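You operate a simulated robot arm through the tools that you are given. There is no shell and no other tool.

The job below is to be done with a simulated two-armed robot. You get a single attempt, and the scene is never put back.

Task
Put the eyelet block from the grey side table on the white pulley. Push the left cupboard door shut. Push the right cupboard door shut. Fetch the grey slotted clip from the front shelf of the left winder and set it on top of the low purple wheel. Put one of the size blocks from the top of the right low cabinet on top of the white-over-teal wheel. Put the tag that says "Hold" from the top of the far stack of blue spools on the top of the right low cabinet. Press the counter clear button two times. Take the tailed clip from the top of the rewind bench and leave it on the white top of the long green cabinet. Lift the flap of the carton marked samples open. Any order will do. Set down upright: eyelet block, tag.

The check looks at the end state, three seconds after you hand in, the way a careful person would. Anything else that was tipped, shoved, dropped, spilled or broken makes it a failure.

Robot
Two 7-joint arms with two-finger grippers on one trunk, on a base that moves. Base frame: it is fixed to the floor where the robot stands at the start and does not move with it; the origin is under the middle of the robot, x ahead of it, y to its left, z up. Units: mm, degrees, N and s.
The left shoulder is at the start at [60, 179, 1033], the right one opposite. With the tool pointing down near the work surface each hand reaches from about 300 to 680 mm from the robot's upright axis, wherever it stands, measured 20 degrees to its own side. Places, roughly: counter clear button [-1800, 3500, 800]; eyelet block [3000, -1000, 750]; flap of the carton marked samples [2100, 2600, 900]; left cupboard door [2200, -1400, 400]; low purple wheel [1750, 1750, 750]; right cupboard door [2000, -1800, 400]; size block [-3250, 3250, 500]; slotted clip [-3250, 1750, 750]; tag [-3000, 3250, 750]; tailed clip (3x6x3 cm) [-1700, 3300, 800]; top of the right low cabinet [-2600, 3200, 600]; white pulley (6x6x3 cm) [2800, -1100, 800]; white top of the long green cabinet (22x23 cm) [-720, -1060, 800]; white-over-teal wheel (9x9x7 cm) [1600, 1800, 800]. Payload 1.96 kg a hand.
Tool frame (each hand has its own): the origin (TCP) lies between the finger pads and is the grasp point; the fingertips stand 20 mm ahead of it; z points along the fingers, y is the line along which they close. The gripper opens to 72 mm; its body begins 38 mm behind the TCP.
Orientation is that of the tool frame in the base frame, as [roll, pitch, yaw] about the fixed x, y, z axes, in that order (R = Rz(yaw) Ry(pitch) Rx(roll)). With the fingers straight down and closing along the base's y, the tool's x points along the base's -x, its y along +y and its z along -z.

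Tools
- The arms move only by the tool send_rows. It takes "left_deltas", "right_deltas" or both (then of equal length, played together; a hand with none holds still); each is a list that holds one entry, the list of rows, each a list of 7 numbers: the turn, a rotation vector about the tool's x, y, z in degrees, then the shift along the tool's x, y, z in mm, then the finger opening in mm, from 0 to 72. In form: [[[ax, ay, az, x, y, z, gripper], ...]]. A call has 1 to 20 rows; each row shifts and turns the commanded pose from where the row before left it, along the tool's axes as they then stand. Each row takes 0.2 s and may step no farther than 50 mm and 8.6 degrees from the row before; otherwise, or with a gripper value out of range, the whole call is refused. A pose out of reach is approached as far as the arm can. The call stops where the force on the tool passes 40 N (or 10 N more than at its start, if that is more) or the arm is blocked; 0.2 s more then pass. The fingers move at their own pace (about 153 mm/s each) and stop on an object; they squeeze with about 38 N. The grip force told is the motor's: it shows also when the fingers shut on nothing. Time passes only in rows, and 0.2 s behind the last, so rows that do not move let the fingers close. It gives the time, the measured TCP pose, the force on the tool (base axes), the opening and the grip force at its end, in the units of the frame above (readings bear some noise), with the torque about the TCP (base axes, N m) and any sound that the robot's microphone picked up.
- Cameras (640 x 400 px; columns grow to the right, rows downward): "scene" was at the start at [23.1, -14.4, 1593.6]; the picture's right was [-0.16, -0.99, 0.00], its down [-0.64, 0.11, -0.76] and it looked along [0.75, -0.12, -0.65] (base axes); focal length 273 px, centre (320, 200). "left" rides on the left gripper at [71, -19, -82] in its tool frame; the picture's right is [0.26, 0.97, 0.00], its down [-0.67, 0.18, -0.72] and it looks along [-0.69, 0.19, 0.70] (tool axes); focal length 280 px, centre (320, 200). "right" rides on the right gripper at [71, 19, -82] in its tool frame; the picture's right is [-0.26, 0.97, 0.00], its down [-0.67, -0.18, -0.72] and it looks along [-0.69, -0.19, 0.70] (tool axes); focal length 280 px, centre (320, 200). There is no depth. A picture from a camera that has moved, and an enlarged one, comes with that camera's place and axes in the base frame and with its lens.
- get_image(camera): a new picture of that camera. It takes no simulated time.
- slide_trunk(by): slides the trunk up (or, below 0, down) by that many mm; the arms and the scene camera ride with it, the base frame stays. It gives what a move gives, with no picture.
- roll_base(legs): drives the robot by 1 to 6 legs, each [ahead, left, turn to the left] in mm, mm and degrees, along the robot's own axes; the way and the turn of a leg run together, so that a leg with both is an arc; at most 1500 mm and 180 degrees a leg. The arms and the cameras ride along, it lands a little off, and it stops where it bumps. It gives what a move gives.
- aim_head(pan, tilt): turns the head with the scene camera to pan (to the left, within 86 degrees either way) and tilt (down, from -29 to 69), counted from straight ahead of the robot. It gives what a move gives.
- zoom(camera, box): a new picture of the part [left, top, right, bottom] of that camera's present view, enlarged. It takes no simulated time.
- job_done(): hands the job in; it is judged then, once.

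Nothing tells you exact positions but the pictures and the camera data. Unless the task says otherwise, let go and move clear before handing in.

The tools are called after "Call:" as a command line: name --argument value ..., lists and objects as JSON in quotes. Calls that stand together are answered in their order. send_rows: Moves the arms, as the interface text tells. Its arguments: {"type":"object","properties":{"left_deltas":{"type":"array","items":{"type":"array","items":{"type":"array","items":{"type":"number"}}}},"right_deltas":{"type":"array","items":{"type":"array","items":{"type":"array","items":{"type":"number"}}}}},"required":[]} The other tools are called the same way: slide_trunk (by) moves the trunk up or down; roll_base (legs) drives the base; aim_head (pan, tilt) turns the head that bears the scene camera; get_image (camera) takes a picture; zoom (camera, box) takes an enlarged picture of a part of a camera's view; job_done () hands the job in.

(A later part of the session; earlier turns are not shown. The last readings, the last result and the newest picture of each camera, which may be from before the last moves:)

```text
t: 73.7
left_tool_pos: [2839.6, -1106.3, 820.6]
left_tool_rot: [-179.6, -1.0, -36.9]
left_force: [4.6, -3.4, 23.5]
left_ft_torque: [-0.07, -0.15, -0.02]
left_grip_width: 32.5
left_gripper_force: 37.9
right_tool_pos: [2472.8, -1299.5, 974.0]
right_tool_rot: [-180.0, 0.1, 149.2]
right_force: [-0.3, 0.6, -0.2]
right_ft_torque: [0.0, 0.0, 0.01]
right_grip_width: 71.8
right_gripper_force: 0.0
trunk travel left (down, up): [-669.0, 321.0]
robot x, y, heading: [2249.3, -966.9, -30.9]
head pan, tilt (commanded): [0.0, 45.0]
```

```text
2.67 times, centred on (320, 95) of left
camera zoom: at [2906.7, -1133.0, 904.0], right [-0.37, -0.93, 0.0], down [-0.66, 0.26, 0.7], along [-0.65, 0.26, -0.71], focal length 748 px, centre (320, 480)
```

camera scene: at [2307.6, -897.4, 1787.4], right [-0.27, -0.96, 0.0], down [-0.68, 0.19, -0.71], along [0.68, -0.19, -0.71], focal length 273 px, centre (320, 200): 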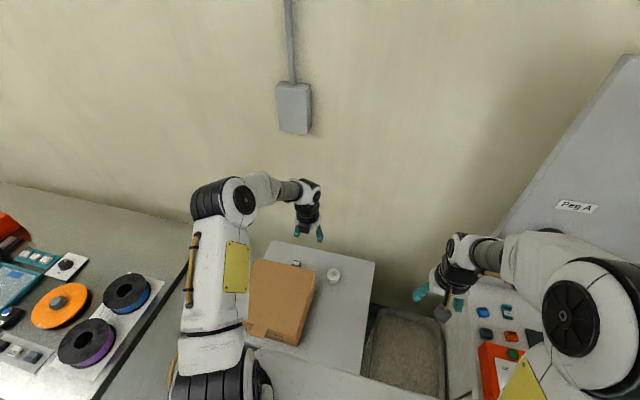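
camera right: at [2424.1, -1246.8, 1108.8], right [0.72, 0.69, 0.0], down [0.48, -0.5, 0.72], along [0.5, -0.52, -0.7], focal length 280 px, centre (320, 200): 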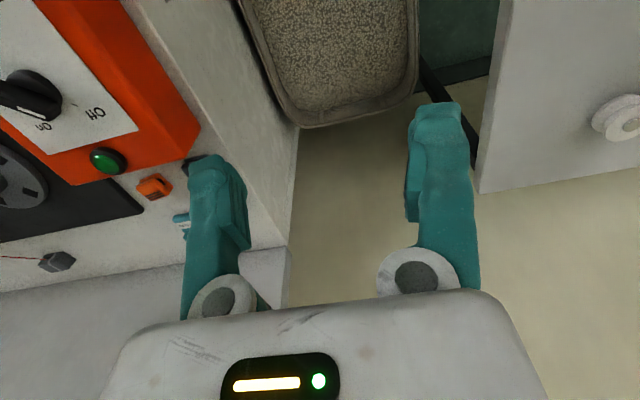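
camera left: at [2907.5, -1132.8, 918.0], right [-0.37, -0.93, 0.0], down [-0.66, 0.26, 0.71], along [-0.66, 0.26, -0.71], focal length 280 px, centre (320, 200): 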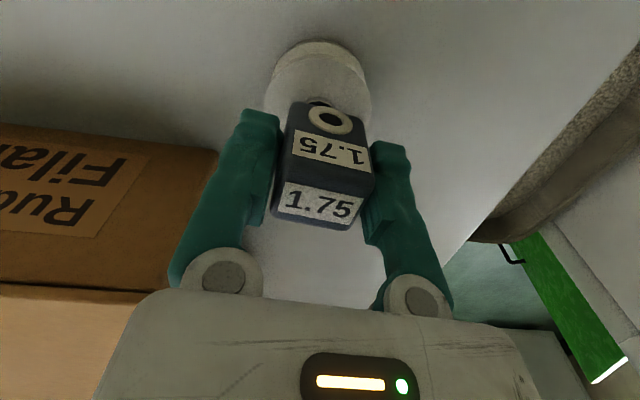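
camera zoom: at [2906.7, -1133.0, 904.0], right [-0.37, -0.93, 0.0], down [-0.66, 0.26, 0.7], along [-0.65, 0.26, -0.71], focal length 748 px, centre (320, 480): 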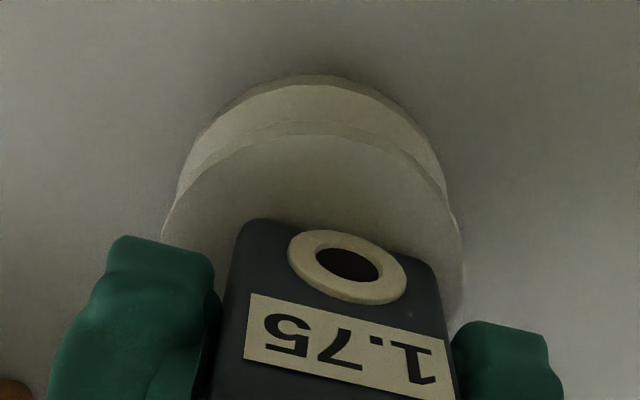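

Contact found at about z=822 with the block on the hub. I'll ease the pressure and open the fingers gently.

Call:
send_rows --left_deltas '[[[0, 0, 0, 0, 0, -1.8, 15], [0, 0, 0, 0, 0, 0, 15]]]'

Call:
send_rows --left_deltas '[[[0, 0, 0, 0, 0, 0, 34], [0, 0, 0, 0, 0, 0, 37], [0, 0, 0, 0, 0, 0, 42], [0, 0, 0, 0, 0, 0, 50], [0, 0, 0, 0, 0, 0, 56]]]'

Call:
zoom --camera "left" --box '[200, 20, 440, 170]'

```text
t: 74.3
left_tool_pos: [2839.1, -1105.4, 821.4]
left_tool_rot: [-179.6, -0.7, -36.8]
left_force: [3.0, -1.4, 16.0]
left_ft_torque: [-0.07, -0.11, 0.02]
left_grip_width: 32.6
left_gripper_force: 37.4
right_tool_pos: [2474.1, -1299.5, 973.9]
right_tool_rot: [-179.8, -0.1, 149.1]
right_force: [0.1, -0.1, 1.1]
right_ft_torque: [-0.04, 0.0, 0.01]
right_grip_width: 72.0
right_gripper_force: 0.0
trunk travel left (down, up): [-669.0, 321.0]
robot x, y, heading: [2250.3, -965.2, -30.7]
head pan, tilt (commanded): [0.0, 45.0]
```

```text
t: 75.5
left_tool_pos: [2839.7, -1105.6, 819.9]
left_tool_rot: [-179.8, -0.7, -36.9]
left_force: [0.0, 0.1, 0.2]
left_ft_torque: [-0.04, -0.02, -0.01]
left_grip_width: 55.8
left_gripper_force: 0.1
right_tool_pos: [2474.8, -1300.4, 973.6]
right_tool_rot: [-180.0, 0.0, 149.0]
right_force: [-0.4, 0.3, -0.4]
right_ft_torque: [0.03, -0.04, 0.0]
right_grip_width: 72.1
right_gripper_force: 0.1
trunk travel left (down, up): [-669.0, 321.0]
robot x, y, heading: [2249.6, -970.9, -30.8]
head pan, tilt (commanded): [0.0, 45.0]
```

```text
2.67 times, centred on (320, 95) of left
camera zoom: at [2907.5, -1133.1, 903.0], right [-0.37, -0.93, 0.0], down [-0.66, 0.26, 0.71], along [-0.66, 0.26, -0.71], focal length 748 px, centre (320, 480)
```

zoom: 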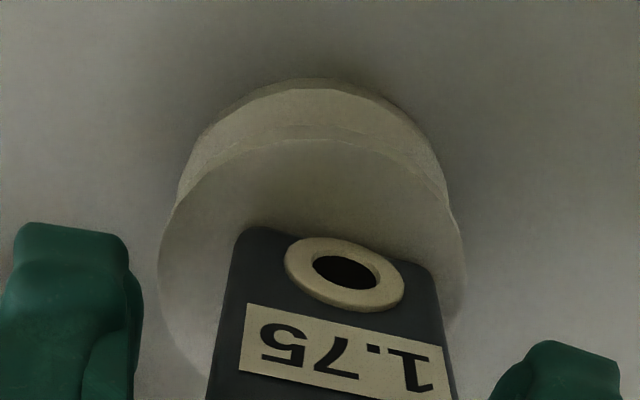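

Call:
slide_trunk --by 80

Call:
zoom --camera "left" --box '[200, 0, 440, 150]'

Call:
zoom --camera "scene" --box '[210, 190, 338, 270]'

```text
t: 76.7
left_tool_pos: [2840.6, -1106.6, 900.0]
left_tool_rot: [-179.7, -0.7, -36.8]
left_force: [-0.1, 0.9, -0.4]
left_ft_torque: [0.01, 0.0, -0.03]
left_grip_width: 56.0
left_gripper_force: 0.1
right_tool_pos: [2475.4, -1299.5, 1053.9]
right_tool_rot: [180.0, 0.0, 149.2]
right_force: [0.0, -0.6, -1.1]
right_ft_torque: [0.03, -0.01, -0.02]
right_grip_width: 71.9
right_gripper_force: 0.1
trunk travel left (down, up): [-749.0, 241.0]
robot x, y, heading: [2247.7, -972.7, -30.8]
head pan, tilt (commanded): [0.0, 45.0]
```

```text
2.67 times, centred on (320, 75) of left
camera zoom: at [2907.5, -1133.2, 982.9], right [-0.37, -0.93, 0.0], down [-0.66, 0.26, 0.71], along [-0.66, 0.26, -0.71], focal length 748 px, centre (320, 533)
```

zoom: 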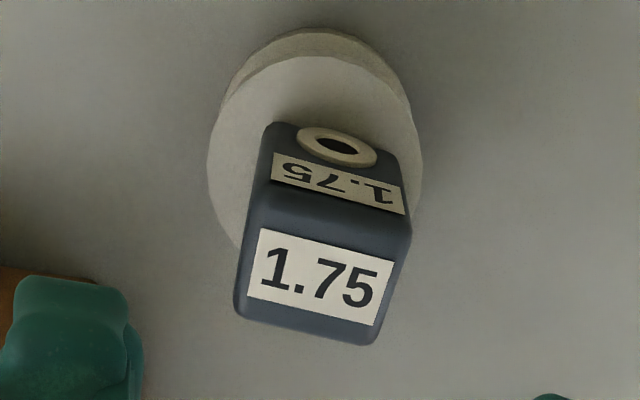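

```text
5.00 times, centred on (274, 230) of scene
camera zoom: at [2267.5, -979.8, 1658.4], right [-0.51, -0.86, 0.0], down [-0.61, 0.36, -0.71], along [0.61, -0.36, -0.71], focal length 1366 px, centre (550, 50)
```

zoom: 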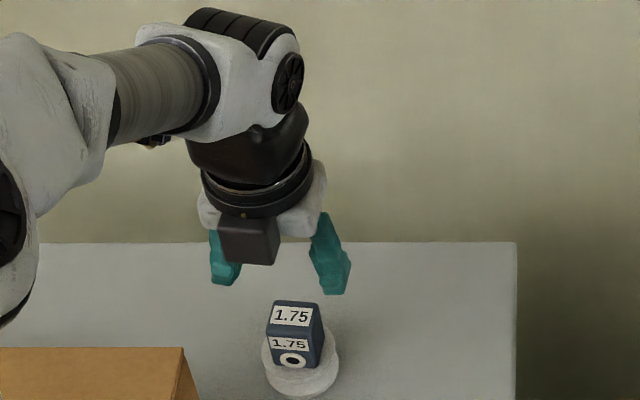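

The eyelet block stands upright on the pulley. Now I'll back away and look at the cupboard doors.

Call:
slide_trunk --by 120

Call:
roll_base --legs '[[-450, 0, 0]]'

Call:
aim_head --pan -30 --tilt 40

Call:
get_image --camera "scene"

```text
t: 78.2
left_tool_pos: [2841.0, -1106.0, 1019.5]
left_tool_rot: [-179.7, -0.8, -36.9]
left_force: [-0.2, -0.4, -0.2]
left_ft_torque: [0.04, -0.01, 0.02]
left_grip_width: 56.3
left_gripper_force: 0.0
right_tool_pos: [2475.4, -1299.8, 1173.1]
right_tool_rot: [180.0, -0.1, 149.1]
right_force: [-0.1, 0.0, -0.4]
right_ft_torque: [0.0, 0.01, -0.01]
right_grip_width: 72.0
right_gripper_force: 0.2
trunk travel left (down, up): [-869.0, 121.0]
robot x, y, heading: [2250.4, -969.5, -30.9]
head pan, tilt (commanded): [0.0, 45.0]
```

```text
t: 80.9
left_tool_pos: [2456.2, -876.2, 1019.9]
left_tool_rot: [-179.7, -0.8, -36.9]
left_force: [-0.3, 0.6, 0.0]
left_ft_torque: [-0.01, 0.03, -0.01]
left_grip_width: 56.3
left_gripper_force: 0.2
right_tool_pos: [2089.4, -1069.9, 1171.6]
right_tool_rot: [179.9, -0.1, 149.1]
right_force: [0.2, -0.6, -0.2]
right_ft_torque: [0.01, 0.04, 0.0]
right_grip_width: 72.1
right_gripper_force: 0.0
trunk travel left (down, up): [-869.0, 121.0]
robot x, y, heading: [1863.7, -737.8, -31.2]
head pan, tilt (commanded): [0.0, 45.0]
```

```text
t: 81.8
left_tool_pos: [2454.7, -876.6, 1021.1]
left_tool_rot: [-179.7, -0.7, -36.9]
left_force: [-0.2, 0.3, -0.5]
left_ft_torque: [0.04, 0.01, 0.03]
left_grip_width: 55.9
left_gripper_force: 0.1
right_tool_pos: [2089.8, -1069.3, 1173.0]
right_tool_rot: [-180.0, -0.1, 149.0]
right_force: [1.1, -0.3, -1.2]
right_ft_torque: [0.0, 0.0, 0.0]
right_grip_width: 72.0
right_gripper_force: 0.1
trunk travel left (down, up): [-869.0, 121.0]
robot x, y, heading: [1862.7, -737.6, -30.8]
head pan, tilt (commanded): [-30.0, 40.0]
```

```text
taken
camera scene: at [1853.5, -781.1, 1785.7], right [-0.87, -0.49, 0.0], down [-0.31, 0.56, -0.77], along [0.37, -0.67, -0.64], focal length 273 px, centre (320, 200)
```

scene: 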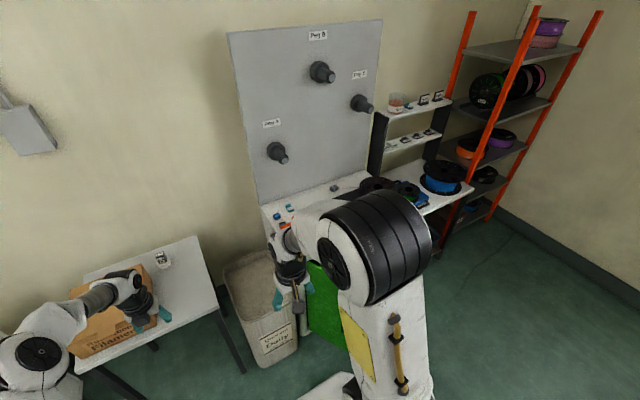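

Call:
zoom --camera "scene" --box '[130, 230, 210, 280]'

Call:
send_rows --left_deltas '[[[0, 0, -8.5, 0, 0, 0, 40], [0, 0, -8.5, 0, 0, 0, 40], [0, 0, -8.5, 0, 0, 0, 40], [0, 0, -8.5, 0, 0, 0, 40], [0, 0, -8.5, 0, 0, 0, 40], [0, 0, -8.5, 0, 0, 0, 40], [0, 0, -8.5, 0, 0, 0, 40], [0, 0, -8.5, 0, 0, 0, 40], [0, 0, -8.5, 0, 0, 0, 40], [0, 0, -8.5, 0, 0, 0, 40], [0, 0, -8.5, 0, 0, 0, 40], [0, 0, -8.5, 0, 0, 0, 40], [0, 0, -8.5, 0, 0, 0, 40], [0, 0, -8.5, 0, 0, 0, 40], [0, 0, -8.5, 0, 0, 0, 40], [0, 0, -8.5, 0, 0, 0, 40], [0, 0, -8.5, 0, 0, 0, 40], [0, 0, -8.5, 0, 0, 0, 40], [0, 0, -8.5, 0, 0, 0, 40], [0, 0, -8.5, 0, 0, 0, 40]]]'

Call:
roll_base --legs '[[0, -600, 0]]'

Call:
aim_head --pan 0 --tilt 40

Call:
get_image --camera "scene"

```text
8.00 times, centred on (170, 255) of scene
camera zoom: at [1853.5, -781.1, 1785.7], right [-0.87, -0.49, 0.0], down [-0.31, 0.56, -0.77], along [0.37, -0.67, -0.64], focal length 2185 px, centre (1520, -240)
```

zoom: 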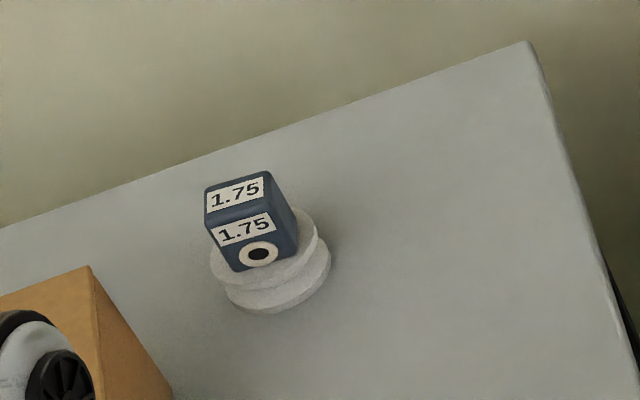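

```text
t: 86.0
left_tool_pos: [2453.8, -876.2, 1019.3]
left_tool_rot: [179.6, 0.6, 133.3]
left_force: [0.1, -0.1, -0.3]
left_ft_torque: [-0.03, 0.01, 0.01]
left_grip_width: 40.0
left_gripper_force: 0.1
right_tool_pos: [2089.1, -1069.8, 1172.4]
right_tool_rot: [-180.0, 0.1, 149.0]
right_force: [-0.2, 0.0, 0.5]
right_ft_torque: [0.0, 0.0, 0.0]
right_grip_width: 72.0
right_gripper_force: 0.0
trunk travel left (down, up): [-869.0, 121.0]
robot x, y, heading: [1863.9, -739.2, -31.1]
head pan, tilt (commanded): [-30.0, 40.0]
```

```text
t: 89.4
left_tool_pos: [2146.1, -1389.8, 1020.7]
left_tool_rot: [179.6, 0.6, 133.2]
left_force: [-0.6, -0.3, 0.1]
left_ft_torque: [-0.01, -0.02, 0.02]
left_grip_width: 39.9
left_gripper_force: 0.0
right_tool_pos: [1780.4, -1582.2, 1172.8]
right_tool_rot: [179.9, 0.0, 149.2]
right_force: [0.1, 0.4, -0.7]
right_ft_torque: [-0.04, -0.03, 0.02]
right_grip_width: 71.9
right_gripper_force: 0.1
trunk travel left (down, up): [-869.0, 121.0]
robot x, y, heading: [1555.1, -1252.1, -30.8]
head pan, tilt (commanded): [-30.0, 40.0]
```

```text
t: 90.4
left_tool_pos: [2144.9, -1389.5, 1020.5]
left_tool_rot: [179.5, 0.6, 133.2]
left_force: [-0.5, 0.4, -0.6]
left_ft_torque: [-0.03, -0.03, 0.0]
left_grip_width: 40.1
left_gripper_force: 0.1
right_tool_pos: [1780.8, -1583.3, 1173.2]
right_tool_rot: [-180.0, -0.1, 149.0]
right_force: [0.3, 0.0, 0.6]
right_ft_torque: [0.01, 0.03, 0.01]
right_grip_width: 71.8
right_gripper_force: 0.1
trunk travel left (down, up): [-869.0, 121.0]
robot x, y, heading: [1553.5, -1249.2, -31.1]
head pan, tilt (commanded): [0.0, 40.0]
```

```text
taken
camera scene: at [1576.0, -1265.4, 1785.7], right [-0.51, -0.86, 0.0], down [-0.55, 0.33, -0.77], along [0.66, -0.39, -0.64], focal length 273 px, centre (320, 200)
```

scene: 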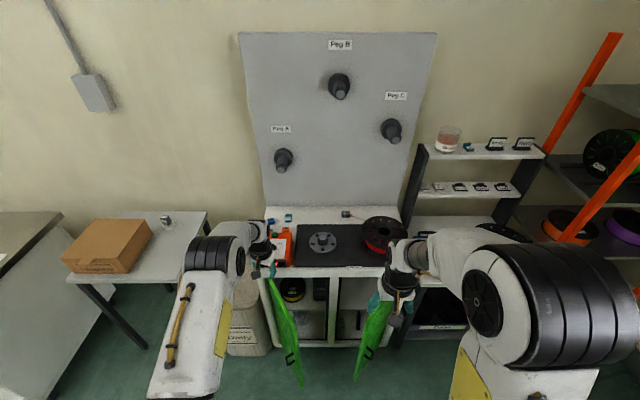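

The block stands upright on the pulley. Both doors are ajar towards me; I'll zoom on them.

Call:
zoom --camera "scene" --box '[240, 240, 440, 400]'

Call:
get_image --camera "left"

Call:
get_image --camera "right"

```text
2.50 times, centred on (340, 320) of scene
camera zoom: at [1576.0, -1265.4, 1785.7], right [-0.51, -0.86, 0.0], down [-0.55, 0.33, -0.77], along [0.66, -0.39, -0.64], focal length 683 px, centre (270, -100)
```

zoom: 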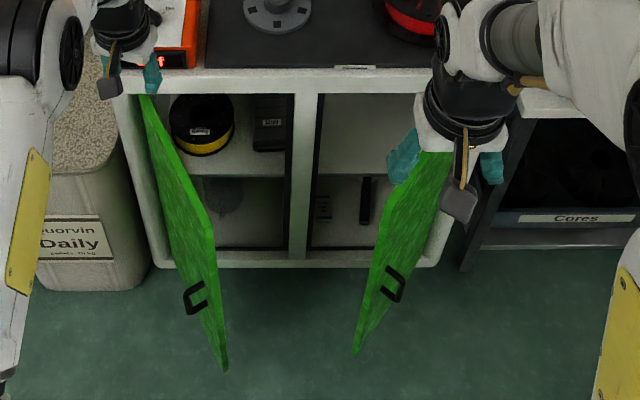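

```text
taken
camera left: at [2082.1, -1351.2, 1101.0], right [0.52, 0.85, 0.0], down [0.59, -0.36, 0.72], along [0.62, -0.38, -0.69], focal length 280 px, centre (320, 200)
```

left: 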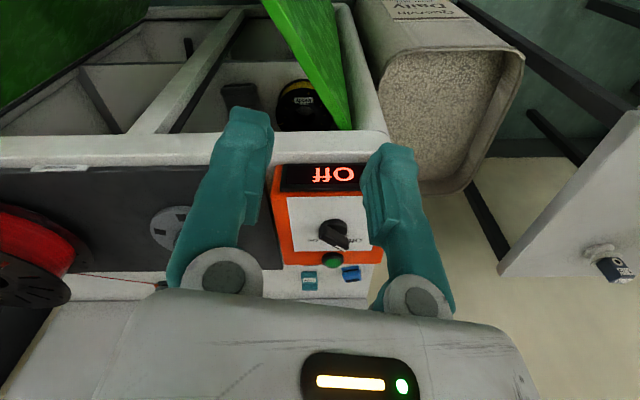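

```text
taken
camera right: at [1729.6, -1530.7, 1253.8], right [0.72, 0.69, 0.0], down [0.48, -0.5, 0.72], along [0.5, -0.52, -0.7], focal length 280 px, centre (320, 200)
```

right: 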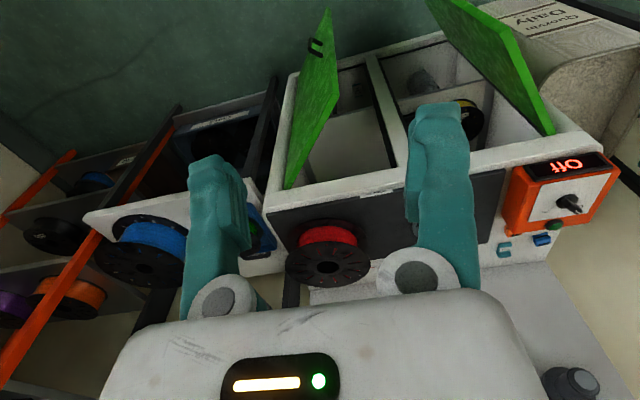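

The doors stand open by roughly 50–57°, hinged on their outer sides. I'll retract both hands, tilt them 45° forward with fingers shut, then go low and push each door from its outer face.

Call:
send_rows --left_deltas '[[[0, 0, -7.9, 0, 0, 0, 0], [0, 0, -7.9, 0, 0, 0, 0], [0, 0, 0, 45, 0, 0, 0], [0, 0, 0, 45, 0, 0, 0], [0, 0, 0, 45, 0, 0, 0], [0, 0, 0, 45, 0, 0, 0], [0, 0, 0, 45, 0, 0, 0], [0, -7.5, 0, 0, 0, 0, 0], [0, -7.5, 0, 0, 0, 0, 0], [0, -7.5, 0, 0, 0, 0, 0], [0, -7.5, 0, 0, 0, 0, 0], [0, -7.5, 0, 0, 0, 0, 0], [0, -7.5, 0, 0, 0, 0, 0]]]' --right_deltas '[[[0, 0, 0, 0, -45, 0, 0], [0, 0, 0, 0, -45, 0, 0], [0, 0, 0, 0, 0, 0, 0], [0, 0, 0, 0, 0, 40, 0], [0, 0, 0, 0, 0, 40, 0], [0, 0, 0, 0, 0, 40, 0], [0, 0, 0, 0, 0, 30, 0], [0, -7.5, 0, 0, 0, 0, 0], [0, -7.5, 0, 0, 0, 0, 0], [0, -7.5, 0, 0, 0, 0, 0], [0, -7.5, 0, 0, 0, 0, 0], [0, -7.5, 0, 0, 0, 0, 0], [0, -7.5, 0, 0, 0, 0, 0]]]'

Call:
get_image --camera "scene"

```text
t: 93.2
left_tool_pos: [1952.2, -1274.1, 1016.9]
left_tool_rot: [179.8, 45.8, 148.8]
left_force: [-0.9, 0.4, -0.2]
left_ft_torque: [0.0, 0.0, 0.0]
left_grip_width: 0.2
left_gripper_force: 30.0
right_tool_pos: [1734.6, -1661.9, 1023.3]
right_tool_rot: [179.8, 45.1, 149.0]
right_force: [0.5, -0.9, -0.8]
right_ft_torque: [0.02, -0.01, 0.01]
right_grip_width: 0.4
right_gripper_force: 29.4
trunk travel left (down, up): [-869.0, 121.0]
robot x, y, heading: [1551.7, -1251.7, -31.0]
head pan, tilt (commanded): [0.0, 40.0]
```

```text
taken
camera scene: at [1576.3, -1266.5, 1785.7], right [-0.51, -0.86, 0.0], down [-0.55, 0.33, -0.77], along [0.66, -0.39, -0.64], focal length 273 px, centre (320, 200)
```

scene: 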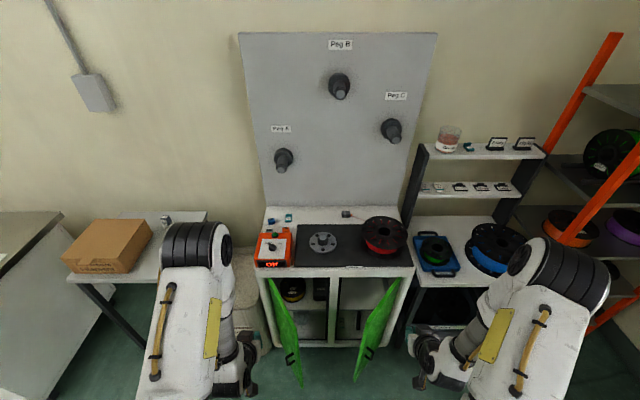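

Call:
zoom --camera "scene" --box '[240, 260, 432, 380]'

```text
3.33 times, centred on (336, 320) of scene
camera zoom: at [1576.3, -1266.5, 1785.7], right [-0.51, -0.86, 0.0], down [-0.55, 0.33, -0.77], along [0.66, -0.39, -0.64], focal length 911 px, centre (267, -200)
```

zoom: 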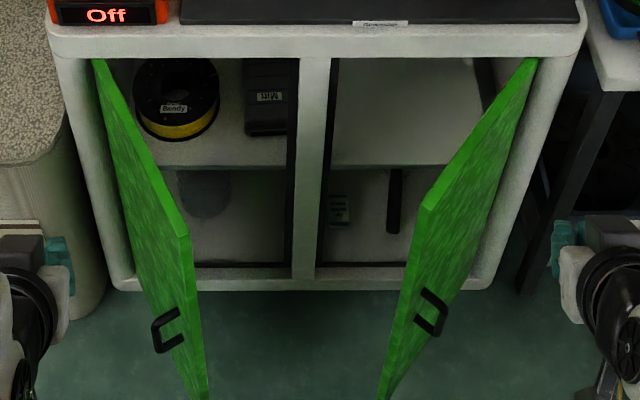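

Door geometry: left hinge about F=708, L=222 (robot frame), right hinge F=711, L=-345, each 257 mm wide. I'll lower the trunk and move 140 mm forward.

Call:
slide_trunk --by -280

Call:
roll_base --legs '[[140, 0, 0]]'

Call:
aim_head --pan 0 --tilt 55

Call:
get_image --camera "scene"

Call:
get_image --camera "left"

Call:
get_image --camera "right"

```text
t: 96.0
left_tool_pos: [1954.4, -1274.7, 737.8]
left_tool_rot: [179.6, 45.7, 148.8]
left_force: [0.2, -0.6, -0.3]
left_ft_torque: [0.02, -0.01, 0.0]
left_grip_width: 0.0
left_gripper_force: 29.9
right_tool_pos: [1733.3, -1661.7, 743.0]
right_tool_rot: [-180.0, 45.2, 149.1]
right_force: [-0.2, -1.7, 0.5]
right_ft_torque: [-0.03, -0.02, 0.02]
right_grip_width: 0.2
right_gripper_force: 29.0
trunk travel left (down, up): [-589.0, 401.0]
robot x, y, heading: [1554.9, -1256.3, -31.1]
head pan, tilt (commanded): [0.0, 40.0]
```

```text
t: 97.3
left_tool_pos: [2073.2, -1347.6, 736.9]
left_tool_rot: [179.6, 45.7, 148.7]
left_force: [-0.4, -0.8, 0.1]
left_ft_torque: [0.0, 0.02, 0.02]
left_grip_width: 0.0
left_gripper_force: 28.9
right_tool_pos: [1855.0, -1733.2, 742.9]
right_tool_rot: [179.9, 44.8, 149.1]
right_force: [0.7, -0.1, -0.2]
right_ft_torque: [-0.01, 0.02, 0.03]
right_grip_width: 0.0
right_gripper_force: 29.8
trunk travel left (down, up): [-589.0, 401.0]
robot x, y, heading: [1676.7, -1323.6, -31.1]
head pan, tilt (commanded): [0.0, 40.0]
```

```text
t: 98.1
left_tool_pos: [2073.8, -1345.9, 737.9]
left_tool_rot: [179.7, 45.7, 148.8]
left_force: [1.1, 0.4, -0.2]
left_ft_torque: [-0.02, -0.02, 0.03]
left_grip_width: 0.0
left_gripper_force: 29.4
right_tool_pos: [1854.0, -1732.8, 743.6]
right_tool_rot: [-179.9, 45.0, 149.2]
right_force: [-0.3, 0.1, 0.1]
right_ft_torque: [0.0, -0.02, 0.01]
right_grip_width: 0.0
right_gripper_force: 30.1
trunk travel left (down, up): [-589.0, 401.0]
robot x, y, heading: [1676.2, -1323.5, -31.1]
head pan, tilt (commanded): [0.0, 55.0]
```

```text
taken
camera scene: at [1685.1, -1330.9, 1485.1], right [-0.51, -0.86, 0.0], down [-0.7, 0.42, -0.57], along [0.49, -0.29, -0.82], focal length 273 px, centre (320, 200)
```

scene: 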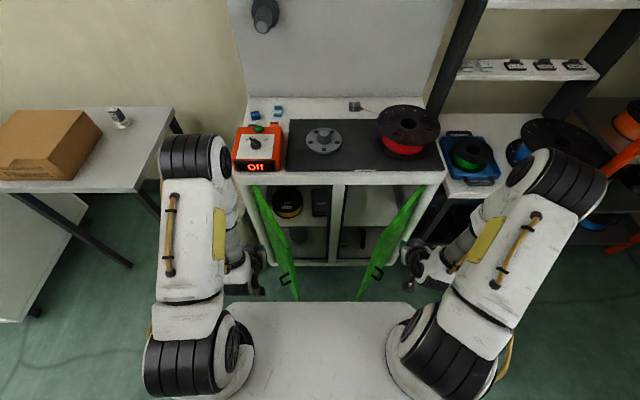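

```text
taken
camera left: at [1970.9, -1307.2, 743.1], right [0.34, 0.92, -0.18], down [0.06, 0.17, 0.98], along [0.94, -0.35, 0.01], focal length 280 px, centre (320, 200)
```

left: 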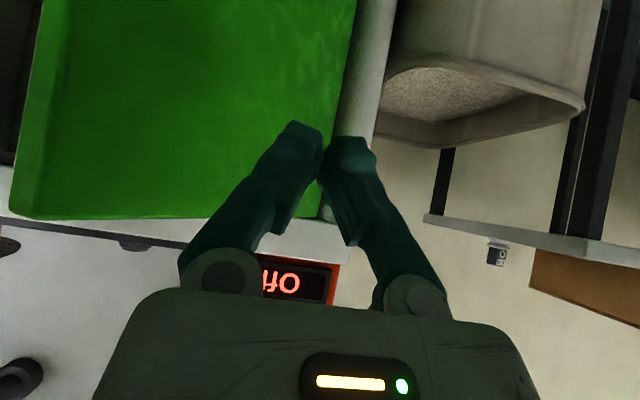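

```text
taken
camera right: at [1771.6, -1661.1, 750.0], right [0.65, 0.73, 0.19], down [-0.12, -0.14, 0.98], along [0.75, -0.67, -0.01], focal length 280 px, centre (320, 200)
```

right: 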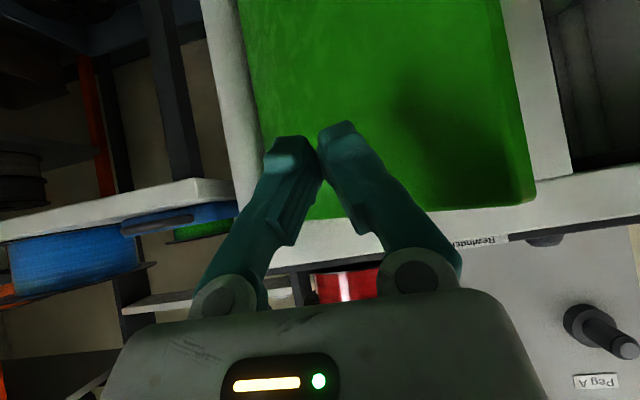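

Both closed hands are on the outer sides of the doors. I'll lower both hands 120 mm, below the door tops, then sweep the left door shut along its arc.

Call:
send_rows --left_deltas '[[[0, 0, 0, 28.3, 0, 28.3, 0], [0, 0, 0, 28.3, 0, 28.3, 0], [0, 0, 0, 28.3, 0, 28.3, 0], [0, 0, 0, 0, 0, 0, 0]]]' --right_deltas '[[[0, 0, 0, 28.3, 0, 28.3, 0], [0, 0, 0, 28.3, 0, 28.3, 0], [0, 0, 0, 28.3, 0, 28.3, 0], [0, 0, 0, 0, 0, 0, 0]]]'

Call:
send_rows --left_deltas '[[[0, 0, 0, -6, -26, 6, 0], [0, 0, 0, -6, -26, 6, 0], [0, 0, 0, -9.5, -21, 9.5, 0], [0, 0, 0, -9.5, -21, 9.5, 0], [0, 0, 0, -14, -18, 14, 0], [0, 0, 0, -14, -18, 14, 0], [0, 0, 0, -17, -12.5, 17, 0], [0, 0, 0, -17, -12.5, 17, 0], [0, 0, 0, 0, 0, 0, 0]]]'

Call:
get_image --camera "scene"

```text
t: 99.1
left_tool_pos: [2075.3, -1346.7, 616.8]
left_tool_rot: [179.7, 45.7, 148.8]
left_force: [0.5, -0.3, -0.8]
left_ft_torque: [0.0, 0.01, 0.0]
left_grip_width: 0.0
left_gripper_force: 29.4
right_tool_pos: [1854.1, -1732.3, 623.1]
right_tool_rot: [-179.9, 45.0, 149.1]
right_force: [0.7, -0.4, -0.3]
right_ft_torque: [0.02, -0.01, -0.02]
right_grip_width: 0.0
right_gripper_force: 30.0
trunk travel left (down, up): [-589.0, 401.0]
robot x, y, heading: [1681.2, -1326.0, -31.1]
head pan, tilt (commanded): [0.0, 55.0]
```

```text
t: 101.1
left_tool_pos: [2107.4, -1547.5, 618.7]
left_tool_rot: [179.7, 45.6, 148.7]
left_force: [-0.1, -0.7, -0.4]
left_ft_torque: [0.01, -0.01, 0.03]
left_grip_width: 0.0
left_gripper_force: 29.8
right_tool_pos: [1854.1, -1734.5, 622.2]
right_tool_rot: [180.0, 45.0, 149.0]
right_force: [0.4, 0.0, 0.8]
right_ft_torque: [0.03, 0.03, 0.03]
right_grip_width: 0.0
right_gripper_force: 29.6
trunk travel left (down, up): [-589.0, 401.0]
robot x, y, heading: [1674.6, -1322.9, -30.9]
head pan, tilt (commanded): [0.0, 55.0]
```

```text
taken
camera scene: at [1685.2, -1330.8, 1485.0], right [-0.51, -0.86, 0.0], down [-0.7, 0.42, -0.57], along [0.49, -0.29, -0.82], focal length 273 px, centre (320, 200)
```

scene: 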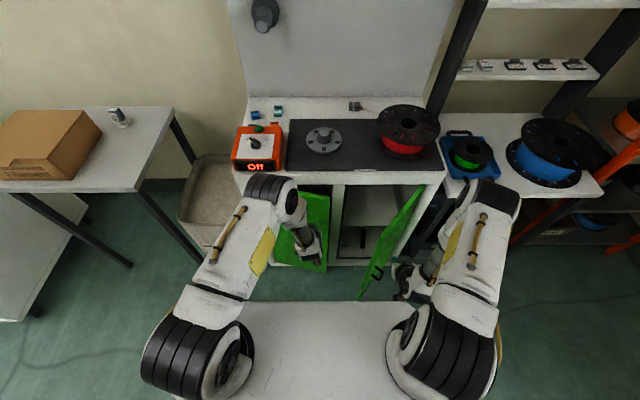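

The left door follows. I'll continue pushing it until it seats.

Call:
send_rows --left_deltas '[[[0, 0, 0, -12, -4, 12, 0], [0, 0, 0, -12, -4, 12, 0], [0, 0, 0, -12, -4, 12, 0], [0, 0, 0, -6, 0, 6, 0], [0, 0, 0, -4, 0, 4, 0], [0, 0, 0, -3, 0, 3, 0], [0, 0, 0, 0, 0, 0, 0]]]'

Call:
get_image --camera "scene"

Call:
get_image --camera "left"

```text
t: 102.7
left_tool_pos: [2161.5, -1593.2, 619.3]
left_tool_rot: [179.6, 45.7, 148.8]
left_force: [-0.3, -0.1, 0.6]
left_ft_torque: [0.0, 0.04, -0.02]
left_grip_width: 0.4
left_gripper_force: 29.0
right_tool_pos: [1854.4, -1732.2, 622.4]
right_tool_rot: [180.0, 45.1, 149.2]
right_force: [0.0, 0.2, -0.3]
right_ft_torque: [0.02, 0.01, 0.02]
right_grip_width: 0.1
right_gripper_force: 29.5
trunk travel left (down, up): [-589.0, 401.0]
robot x, y, heading: [1676.8, -1321.0, -30.9]
head pan, tilt (commanded): [0.0, 55.0]
```

```text
taken
camera scene: at [1685.2, -1331.0, 1485.0], right [-0.51, -0.86, 0.0], down [-0.7, 0.42, -0.57], along [0.49, -0.29, -0.82], focal length 273 px, centre (320, 200)
```

scene: 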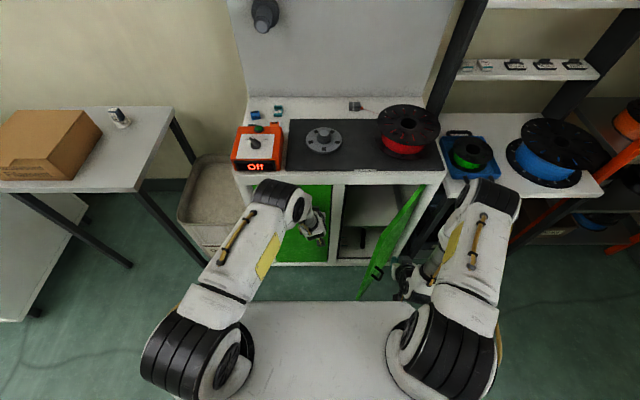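

```text
taken
camera left: at [2058.1, -1554.0, 624.9], right [0.34, 0.92, -0.18], down [0.06, 0.17, 0.98], along [0.94, -0.35, 0.01], focal length 280 px, centre (320, 200)
```

left: 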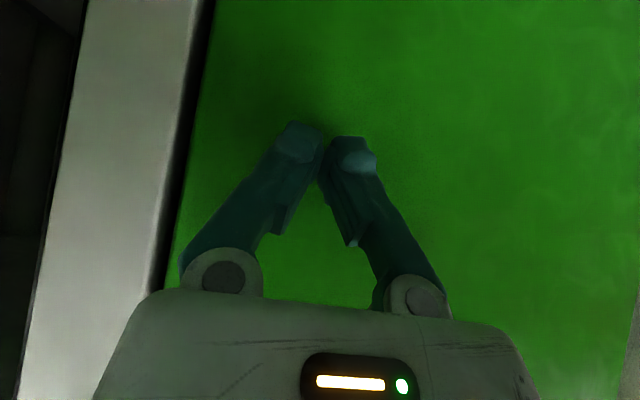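

Call:
send_rows --left_deltas '[[[0, 0, 0, -3, 0, 3, 0], [0, 0, 0, -3, 0, 3, 0], [0, 0, 0, -3, 0, 3, 0], [0, 0, 0, -3, 0, 3, 0], [0, 0, 0, 0, 0, 0, 0]]]'

Call:
get_image --camera "left"

Call:
zoom --camera "scene" --box '[220, 160, 460, 310]'

```text
t: 103.6
left_tool_pos: [2164.5, -1596.7, 614.4]
left_tool_rot: [179.8, 44.9, 148.7]
left_force: [-14.0, 9.0, 5.9]
left_ft_torque: [0.0, -0.04, 0.11]
left_grip_width: 0.1
left_gripper_force: 29.5
right_tool_pos: [1853.0, -1732.0, 623.2]
right_tool_rot: [179.9, 45.1, 149.1]
right_force: [0.1, 0.3, 0.3]
right_ft_torque: [0.0, 0.0, -0.01]
right_grip_width: 0.0
right_gripper_force: 29.1
trunk travel left (down, up): [-589.0, 401.0]
robot x, y, heading: [1671.4, -1321.7, -31.0]
head pan, tilt (commanded): [0.0, 55.0]
stopped in row 4 (left hand): the force on the tool passed its limit at 45 N (the readings are from after the stop); the commanded pose is now the measured one
```

```text
taken
camera left: at [2062.4, -1556.9, 622.5], right [0.34, 0.92, -0.18], down [0.07, 0.17, 0.98], along [0.94, -0.35, -0.01], focal length 280 px, centre (320, 200)
```

left: 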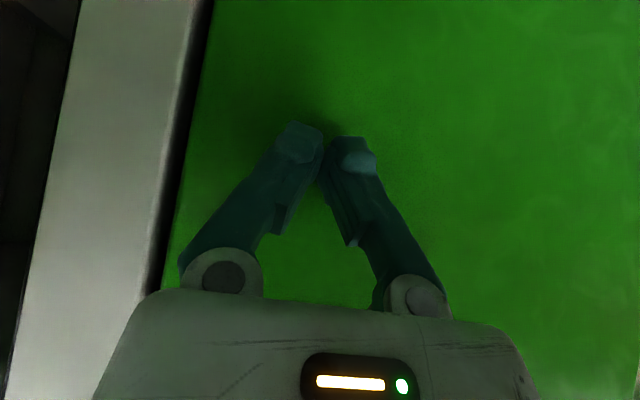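

```text
2.67 times, centred on (340, 235) of scene
camera zoom: at [1682.8, -1329.6, 1485.2], right [-0.51, -0.86, 0.0], down [-0.7, 0.42, -0.57], along [0.49, -0.29, -0.82], focal length 728 px, centre (267, 107)
```

zoom: 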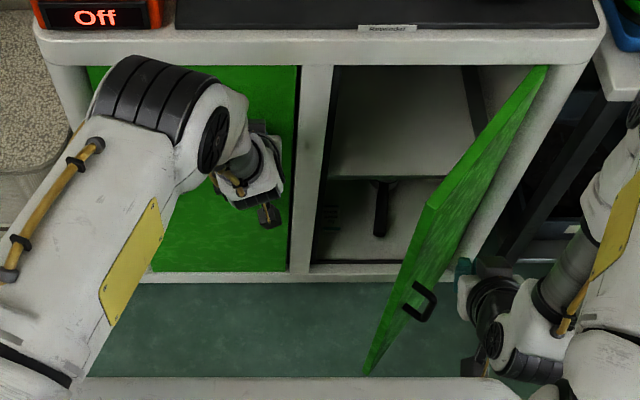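

The left door is shut (the push met the frame). I'll withdraw the left hand and sweep the right door shut with the right hand.

Call:
send_rows --left_deltas '[[[0, 0, 0, 28, 0, -28, 0], [0, 0, 0, 28, 0, -28, 0], [0, 0, 0, 28, 0, -28, 0], [0, 0, 0, 28, 20, -28, 0], [0, 0, 0, 0, 40, 0, 0], [0, 0, 0, 0, 40, 0, 0], [0, 0, 0, 0, 40, 0, 0]]]'

Call:
send_rows --right_deltas '[[[0, 0, 0, -9.5, 17, 9.5, 0], [0, 0, 0, -9.5, 17, 9.5, 0], [0, 0, 0, -11.7, 18.3, 11.7, 0], [0, 0, 0, -11.7, 18.3, 11.7, 0], [0, 0, 0, -16, 14.8, 16, 0], [0, 0, 0, -16, 14.8, 16, 0], [0, 0, 0, -14.5, 7, 14.5, 0], [0, 0, 0, -14.5, 7, 14.5, 0], [0, 0, 0, 0, 0, 0, 0]]]'

Call:
get_image --camera "scene"

```text
t: 105.2
left_tool_pos: [2103.1, -1394.6, 614.0]
left_tool_rot: [179.7, 44.9, 148.7]
left_force: [0.0, 0.4, 0.1]
left_ft_torque: [-0.03, 0.03, -0.01]
left_grip_width: 0.0
left_gripper_force: 29.9
right_tool_pos: [1855.0, -1732.8, 622.8]
right_tool_rot: [-179.8, 45.0, 149.1]
right_force: [-0.3, 0.7, 0.1]
right_ft_torque: [0.0, 0.0, 0.02]
right_grip_width: 0.4
right_gripper_force: 29.0
trunk travel left (down, up): [-589.0, 401.0]
robot x, y, heading: [1675.8, -1325.7, -31.0]
head pan, tilt (commanded): [0.0, 55.0]
```

```text
t: 107.2
left_tool_pos: [2102.0, -1395.1, 615.9]
left_tool_rot: [179.8, 45.0, 148.8]
left_force: [-0.1, -0.4, -0.2]
left_ft_torque: [0.0, 0.05, 0.02]
left_grip_width: 0.0
left_gripper_force: 29.4
right_tool_pos: [2038.0, -1709.2, 623.5]
right_tool_rot: [-179.9, 45.0, 149.1]
right_force: [0.7, 0.7, -0.5]
right_ft_torque: [-0.04, 0.03, 0.01]
right_grip_width: 0.0
right_gripper_force: 29.3
trunk travel left (down, up): [-589.0, 401.0]
robot x, y, heading: [1675.5, -1323.3, -31.0]
head pan, tilt (commanded): [0.0, 55.0]
```

```text
taken
camera scene: at [1684.5, -1330.7, 1485.0], right [-0.51, -0.86, 0.0], down [-0.7, 0.42, -0.57], along [0.49, -0.29, -0.82], focal length 273 px, centre (320, 200)
```

scene: 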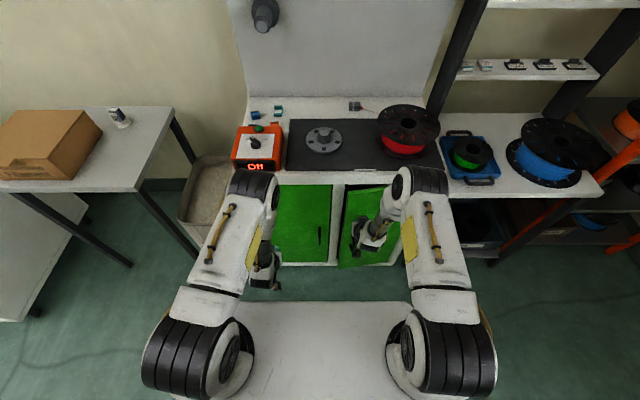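

Call:
send_rows --right_deltas '[[[0, 0, 0, -10, 2.5, 10, 0], [0, 0, 0, -10, 2.5, 10, 0], [0, 0, 0, -5, 0, 5, 0], [0, 0, 0, -4, 0, 4, 0], [0, 0, 0, -3, 0, 3, 0], [0, 0, 0, -3, 0, 3, 0], [0, 0, 0, -3, 0, 3, 0], [0, 0, 0, -3, 0, 3, 0], [0, 0, 0, -3, 0, 3, 0], [0, 0, 0, 0, 0, 0, 0]]]'

Call:
zoom --camera "scene" --box '[220, 160, 460, 310]'

Call:
get_image --camera "right"

```text
t: 109.1
left_tool_pos: [2102.8, -1394.7, 616.1]
left_tool_rot: [179.8, 45.1, 148.6]
left_force: [0.1, -0.1, -0.3]
left_ft_torque: [0.0, -0.02, 0.03]
left_grip_width: 0.1
left_gripper_force: 30.1
right_tool_pos: [2083.9, -1730.1, 619.5]
right_tool_rot: [179.9, 44.0, 149.1]
right_force: [-15.9, 9.6, 9.8]
right_ft_torque: [-0.03, -0.05, 0.03]
right_grip_width: 6.3
right_gripper_force: 29.9
trunk travel left (down, up): [-589.0, 401.0]
robot x, y, heading: [1675.6, -1323.4, -30.8]
head pan, tilt (commanded): [0.0, 55.0]
stopped in row 9 (right hand): the force on the tool passed its limit at 45 N (the readings are from after the stop); the commanded pose is now the measured one
```

```text
2.67 times, centred on (340, 235) of scene
camera zoom: at [1682.2, -1328.8, 1485.2], right [-0.51, -0.86, 0.0], down [-0.7, 0.42, -0.57], along [0.49, -0.3, -0.82], focal length 728 px, centre (267, 107)
```

zoom: 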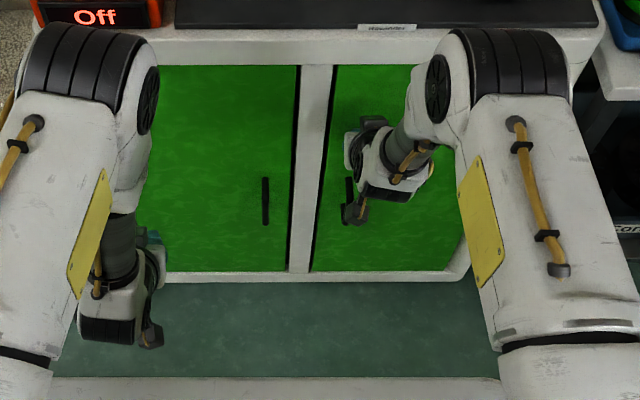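

```text
taken
camera right: at [2001.8, -1659.7, 627.5], right [0.66, 0.73, 0.18], down [-0.1, -0.15, 0.98], along [0.75, -0.66, -0.02], focal length 280 px, centre (320, 200)
```

right: 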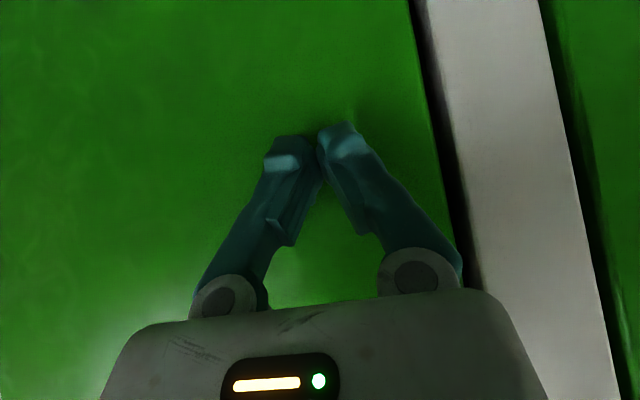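

Both doors are shut. I'll withdraw, back off, straighten the hands and take a final look at the doors.

Call:
send_rows --right_deltas '[[[0, 0, 0, 28, 0, -28, 0], [0, 0, 0, 28, 0, -28, 0], [0, 0, 0, 28, 0, -28, 0], [0, 0, 0, 28, -10, -28, 0], [0, 0, 0, 0, 0, 0, 0]]]'

Call:
roll_base --legs '[[-350, 0, 0]]'

Call:
send_rows --left_deltas '[[[0, 7.5, 0, 0, 0, 0, 40], [0, 7.5, 0, 0, 0, 0, 40], [0, 7.5, 0, 0, 0, 0, 40], [0, 7.5, 0, 0, 0, 0, 40], [0, 7.5, 0, 0, 0, 0, 40], [0, 7.5, 0, 0, 0, 0, 40], [0, 0, 0, 0, 0, -40, 40], [0, 0, 0, 0, 0, -40, 40], [0, 0, 0, 0, 0, -40, 40], [0, 0, 0, 0, 0, -40, 40]]]' --right_deltas '[[[0, 7.5, 0, 0, 0, 0, 40], [0, 7.5, 0, 0, 0, 0, 40], [0, 7.5, 0, 0, 0, 0, 40], [0, 7.5, 0, 0, 0, 0, 40], [0, 7.5, 0, 0, 0, 0, 40], [0, 7.5, 0, 0, 0, 0, 40], [0, 0, 0, 0, 0, -40, 40], [0, 0, 0, 0, 0, -40, 40], [0, 0, 0, 0, 0, -40, 40], [0, 0, 0, 0, 0, -40, 40]]]'

Call:
aim_head --pan 0 --tilt 35

Call:
get_image --camera "scene"

```text
t: 110.3
left_tool_pos: [2102.6, -1394.6, 615.8]
left_tool_rot: [179.7, 45.0, 148.8]
left_force: [0.2, 0.1, 0.1]
left_ft_torque: [0.01, 0.01, -0.02]
left_grip_width: 0.0
left_gripper_force: 29.4
right_tool_pos: [1945.6, -1659.6, 621.9]
right_tool_rot: [179.8, 44.2, 149.1]
right_force: [-1.2, 0.0, 0.2]
right_ft_torque: [-0.01, 0.04, 0.01]
right_grip_width: 0.0
right_gripper_force: 29.5
trunk travel left (down, up): [-589.0, 401.0]
robot x, y, heading: [1673.6, -1322.3, -31.0]
head pan, tilt (commanded): [0.0, 55.0]
```

```text
t: 112.5
left_tool_pos: [1801.3, -1213.2, 614.9]
left_tool_rot: [179.7, 44.9, 149.0]
left_force: [-0.4, -0.2, 0.1]
left_ft_torque: [0.02, -0.02, -0.02]
left_grip_width: 0.0
left_gripper_force: 29.1
right_tool_pos: [1645.6, -1479.3, 620.7]
right_tool_rot: [179.9, 44.2, 149.2]
right_force: [0.0, 0.8, -0.3]
right_ft_torque: [0.01, -0.01, -0.02]
right_grip_width: 0.2
right_gripper_force: 29.8
trunk travel left (down, up): [-589.0, 401.0]
robot x, y, heading: [1373.8, -1140.5, -30.8]
head pan, tilt (commanded): [0.0, 55.0]
```

```text
t: 114.7
left_tool_pos: [1800.1, -1214.3, 775.6]
left_tool_rot: [179.9, 0.1, 149.0]
left_force: [-0.8, 0.9, -0.4]
left_ft_torque: [-0.01, -0.01, 0.03]
left_grip_width: 39.8
left_gripper_force: 0.1
right_tool_pos: [1646.8, -1480.1, 782.3]
right_tool_rot: [180.0, -0.8, 149.3]
right_force: [0.6, 0.1, -0.1]
right_ft_torque: [0.01, 0.01, 0.04]
right_grip_width: 39.9
right_gripper_force: 0.0
trunk travel left (down, up): [-589.0, 401.0]
robot x, y, heading: [1374.7, -1144.6, -30.5]
head pan, tilt (commanded): [0.0, 55.0]
```

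```text
t: 115.6
left_tool_pos: [1800.4, -1214.3, 774.9]
left_tool_rot: [179.8, 0.0, 149.1]
left_force: [0.9, 0.3, -0.2]
left_ft_torque: [-0.02, -0.02, -0.03]
left_grip_width: 40.1
left_gripper_force: 0.1
right_tool_pos: [1649.1, -1481.7, 780.0]
right_tool_rot: [180.0, -0.8, 149.3]
right_force: [0.3, 0.0, 0.5]
right_ft_torque: [-0.01, -0.01, -0.02]
right_grip_width: 40.2
right_gripper_force: 0.0
trunk travel left (down, up): [-589.0, 401.0]
robot x, y, heading: [1376.2, -1145.7, -31.0]
head pan, tilt (commanded): [0.0, 35.0]
```

```text
taken
camera scene: at [1396.8, -1158.7, 1513.2], right [-0.51, -0.86, 0.0], down [-0.49, 0.29, -0.82], along [0.7, -0.42, -0.57], focal length 273 px, centre (320, 200)
```

scene: 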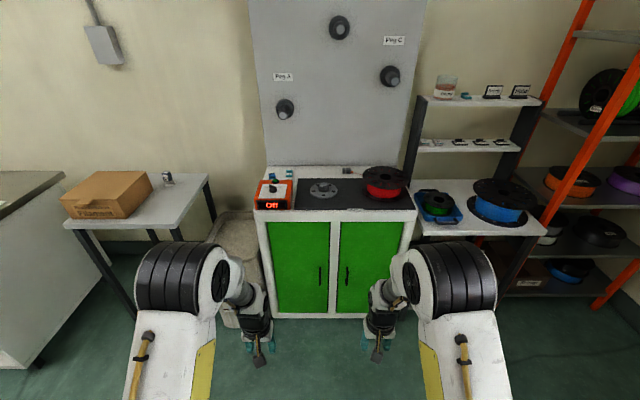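

Both doors are flush. Next is the winding bench and the samples carton, which I'll approach from the aisle side, turned to face it.

Call:
slide_trunk --by 250

Call:
roll_base --legs '[[-200, 1200, 0], [0, 1300, 0], [0, 0, 180]]'

Call:
aim_head --pan -15 --tilt 25

Call:
get_image --camera "scene"

```text
t: 118.1
left_tool_pos: [1801.6, -1215.2, 1025.9]
left_tool_rot: [179.8, 0.0, 149.1]
left_force: [0.4, -0.5, 0.6]
left_ft_torque: [0.01, 0.0, 0.02]
left_grip_width: 40.0
left_gripper_force: 0.1
right_tool_pos: [1647.9, -1480.9, 1029.9]
right_tool_rot: [-179.9, -0.7, 149.3]
right_force: [-0.9, -0.2, 0.0]
right_ft_torque: [0.01, 0.01, 0.01]
right_grip_width: 39.7
right_gripper_force: 0.0
trunk travel left (down, up): [-839.0, 151.0]
robot x, y, heading: [1374.9, -1148.9, -30.8]
head pan, tilt (commanded): [0.0, 35.0]
```

```text
t: 137.8
left_tool_pos: [2049.4, 1173.6, 1025.2]
left_tool_rot: [179.9, 0.0, -30.9]
left_force: [0.1, 0.2, -0.4]
left_ft_torque: [-0.01, 0.02, -0.02]
left_grip_width: 40.1
left_gripper_force: 0.1
right_tool_pos: [2203.4, 1440.0, 1030.6]
right_tool_rot: [-180.0, -0.8, -30.7]
right_force: [-0.7, -0.1, -0.6]
right_ft_torque: [0.0, 0.0, 0.04]
right_grip_width: 39.9
right_gripper_force: 0.1
trunk travel left (down, up): [-839.0, 151.0]
robot x, y, heading: [2475.7, 1100.1, 149.0]
head pan, tilt (commanded): [0.0, 35.0]
```

```text
t: 138.5
left_tool_pos: [2048.6, 1173.3, 1025.2]
left_tool_rot: [179.8, 0.0, -30.9]
left_force: [-0.5, -1.1, 0.3]
left_ft_torque: [0.01, 0.01, -0.01]
left_grip_width: 39.7
left_gripper_force: 0.1
right_tool_pos: [2203.3, 1440.0, 1030.8]
right_tool_rot: [-180.0, -0.8, -30.8]
right_force: [-0.5, 0.2, 0.3]
right_ft_torque: [0.0, -0.01, 0.0]
right_grip_width: 39.9
right_gripper_force: 0.1
trunk travel left (down, up): [-839.0, 151.0]
robot x, y, heading: [2473.5, 1100.5, 149.1]
head pan, tilt (commanded): [-15.0, 25.0]
```

```text
taken
camera scene: at [2464.2, 1137.0, 1779.0], right [0.72, 0.7, 0.0], down [0.3, -0.3, -0.91], along [-0.63, 0.65, -0.42], focal length 273 px, centre (320, 200)
```

scene: 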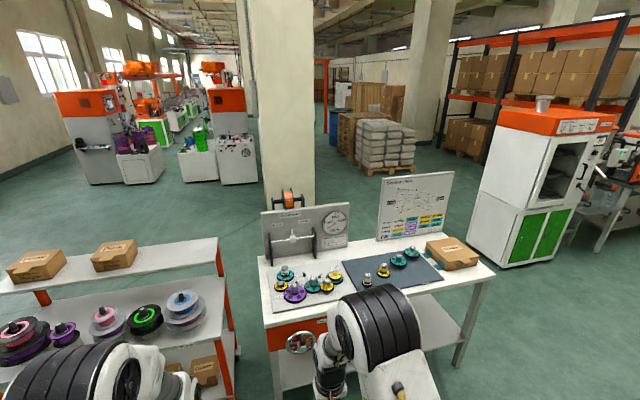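

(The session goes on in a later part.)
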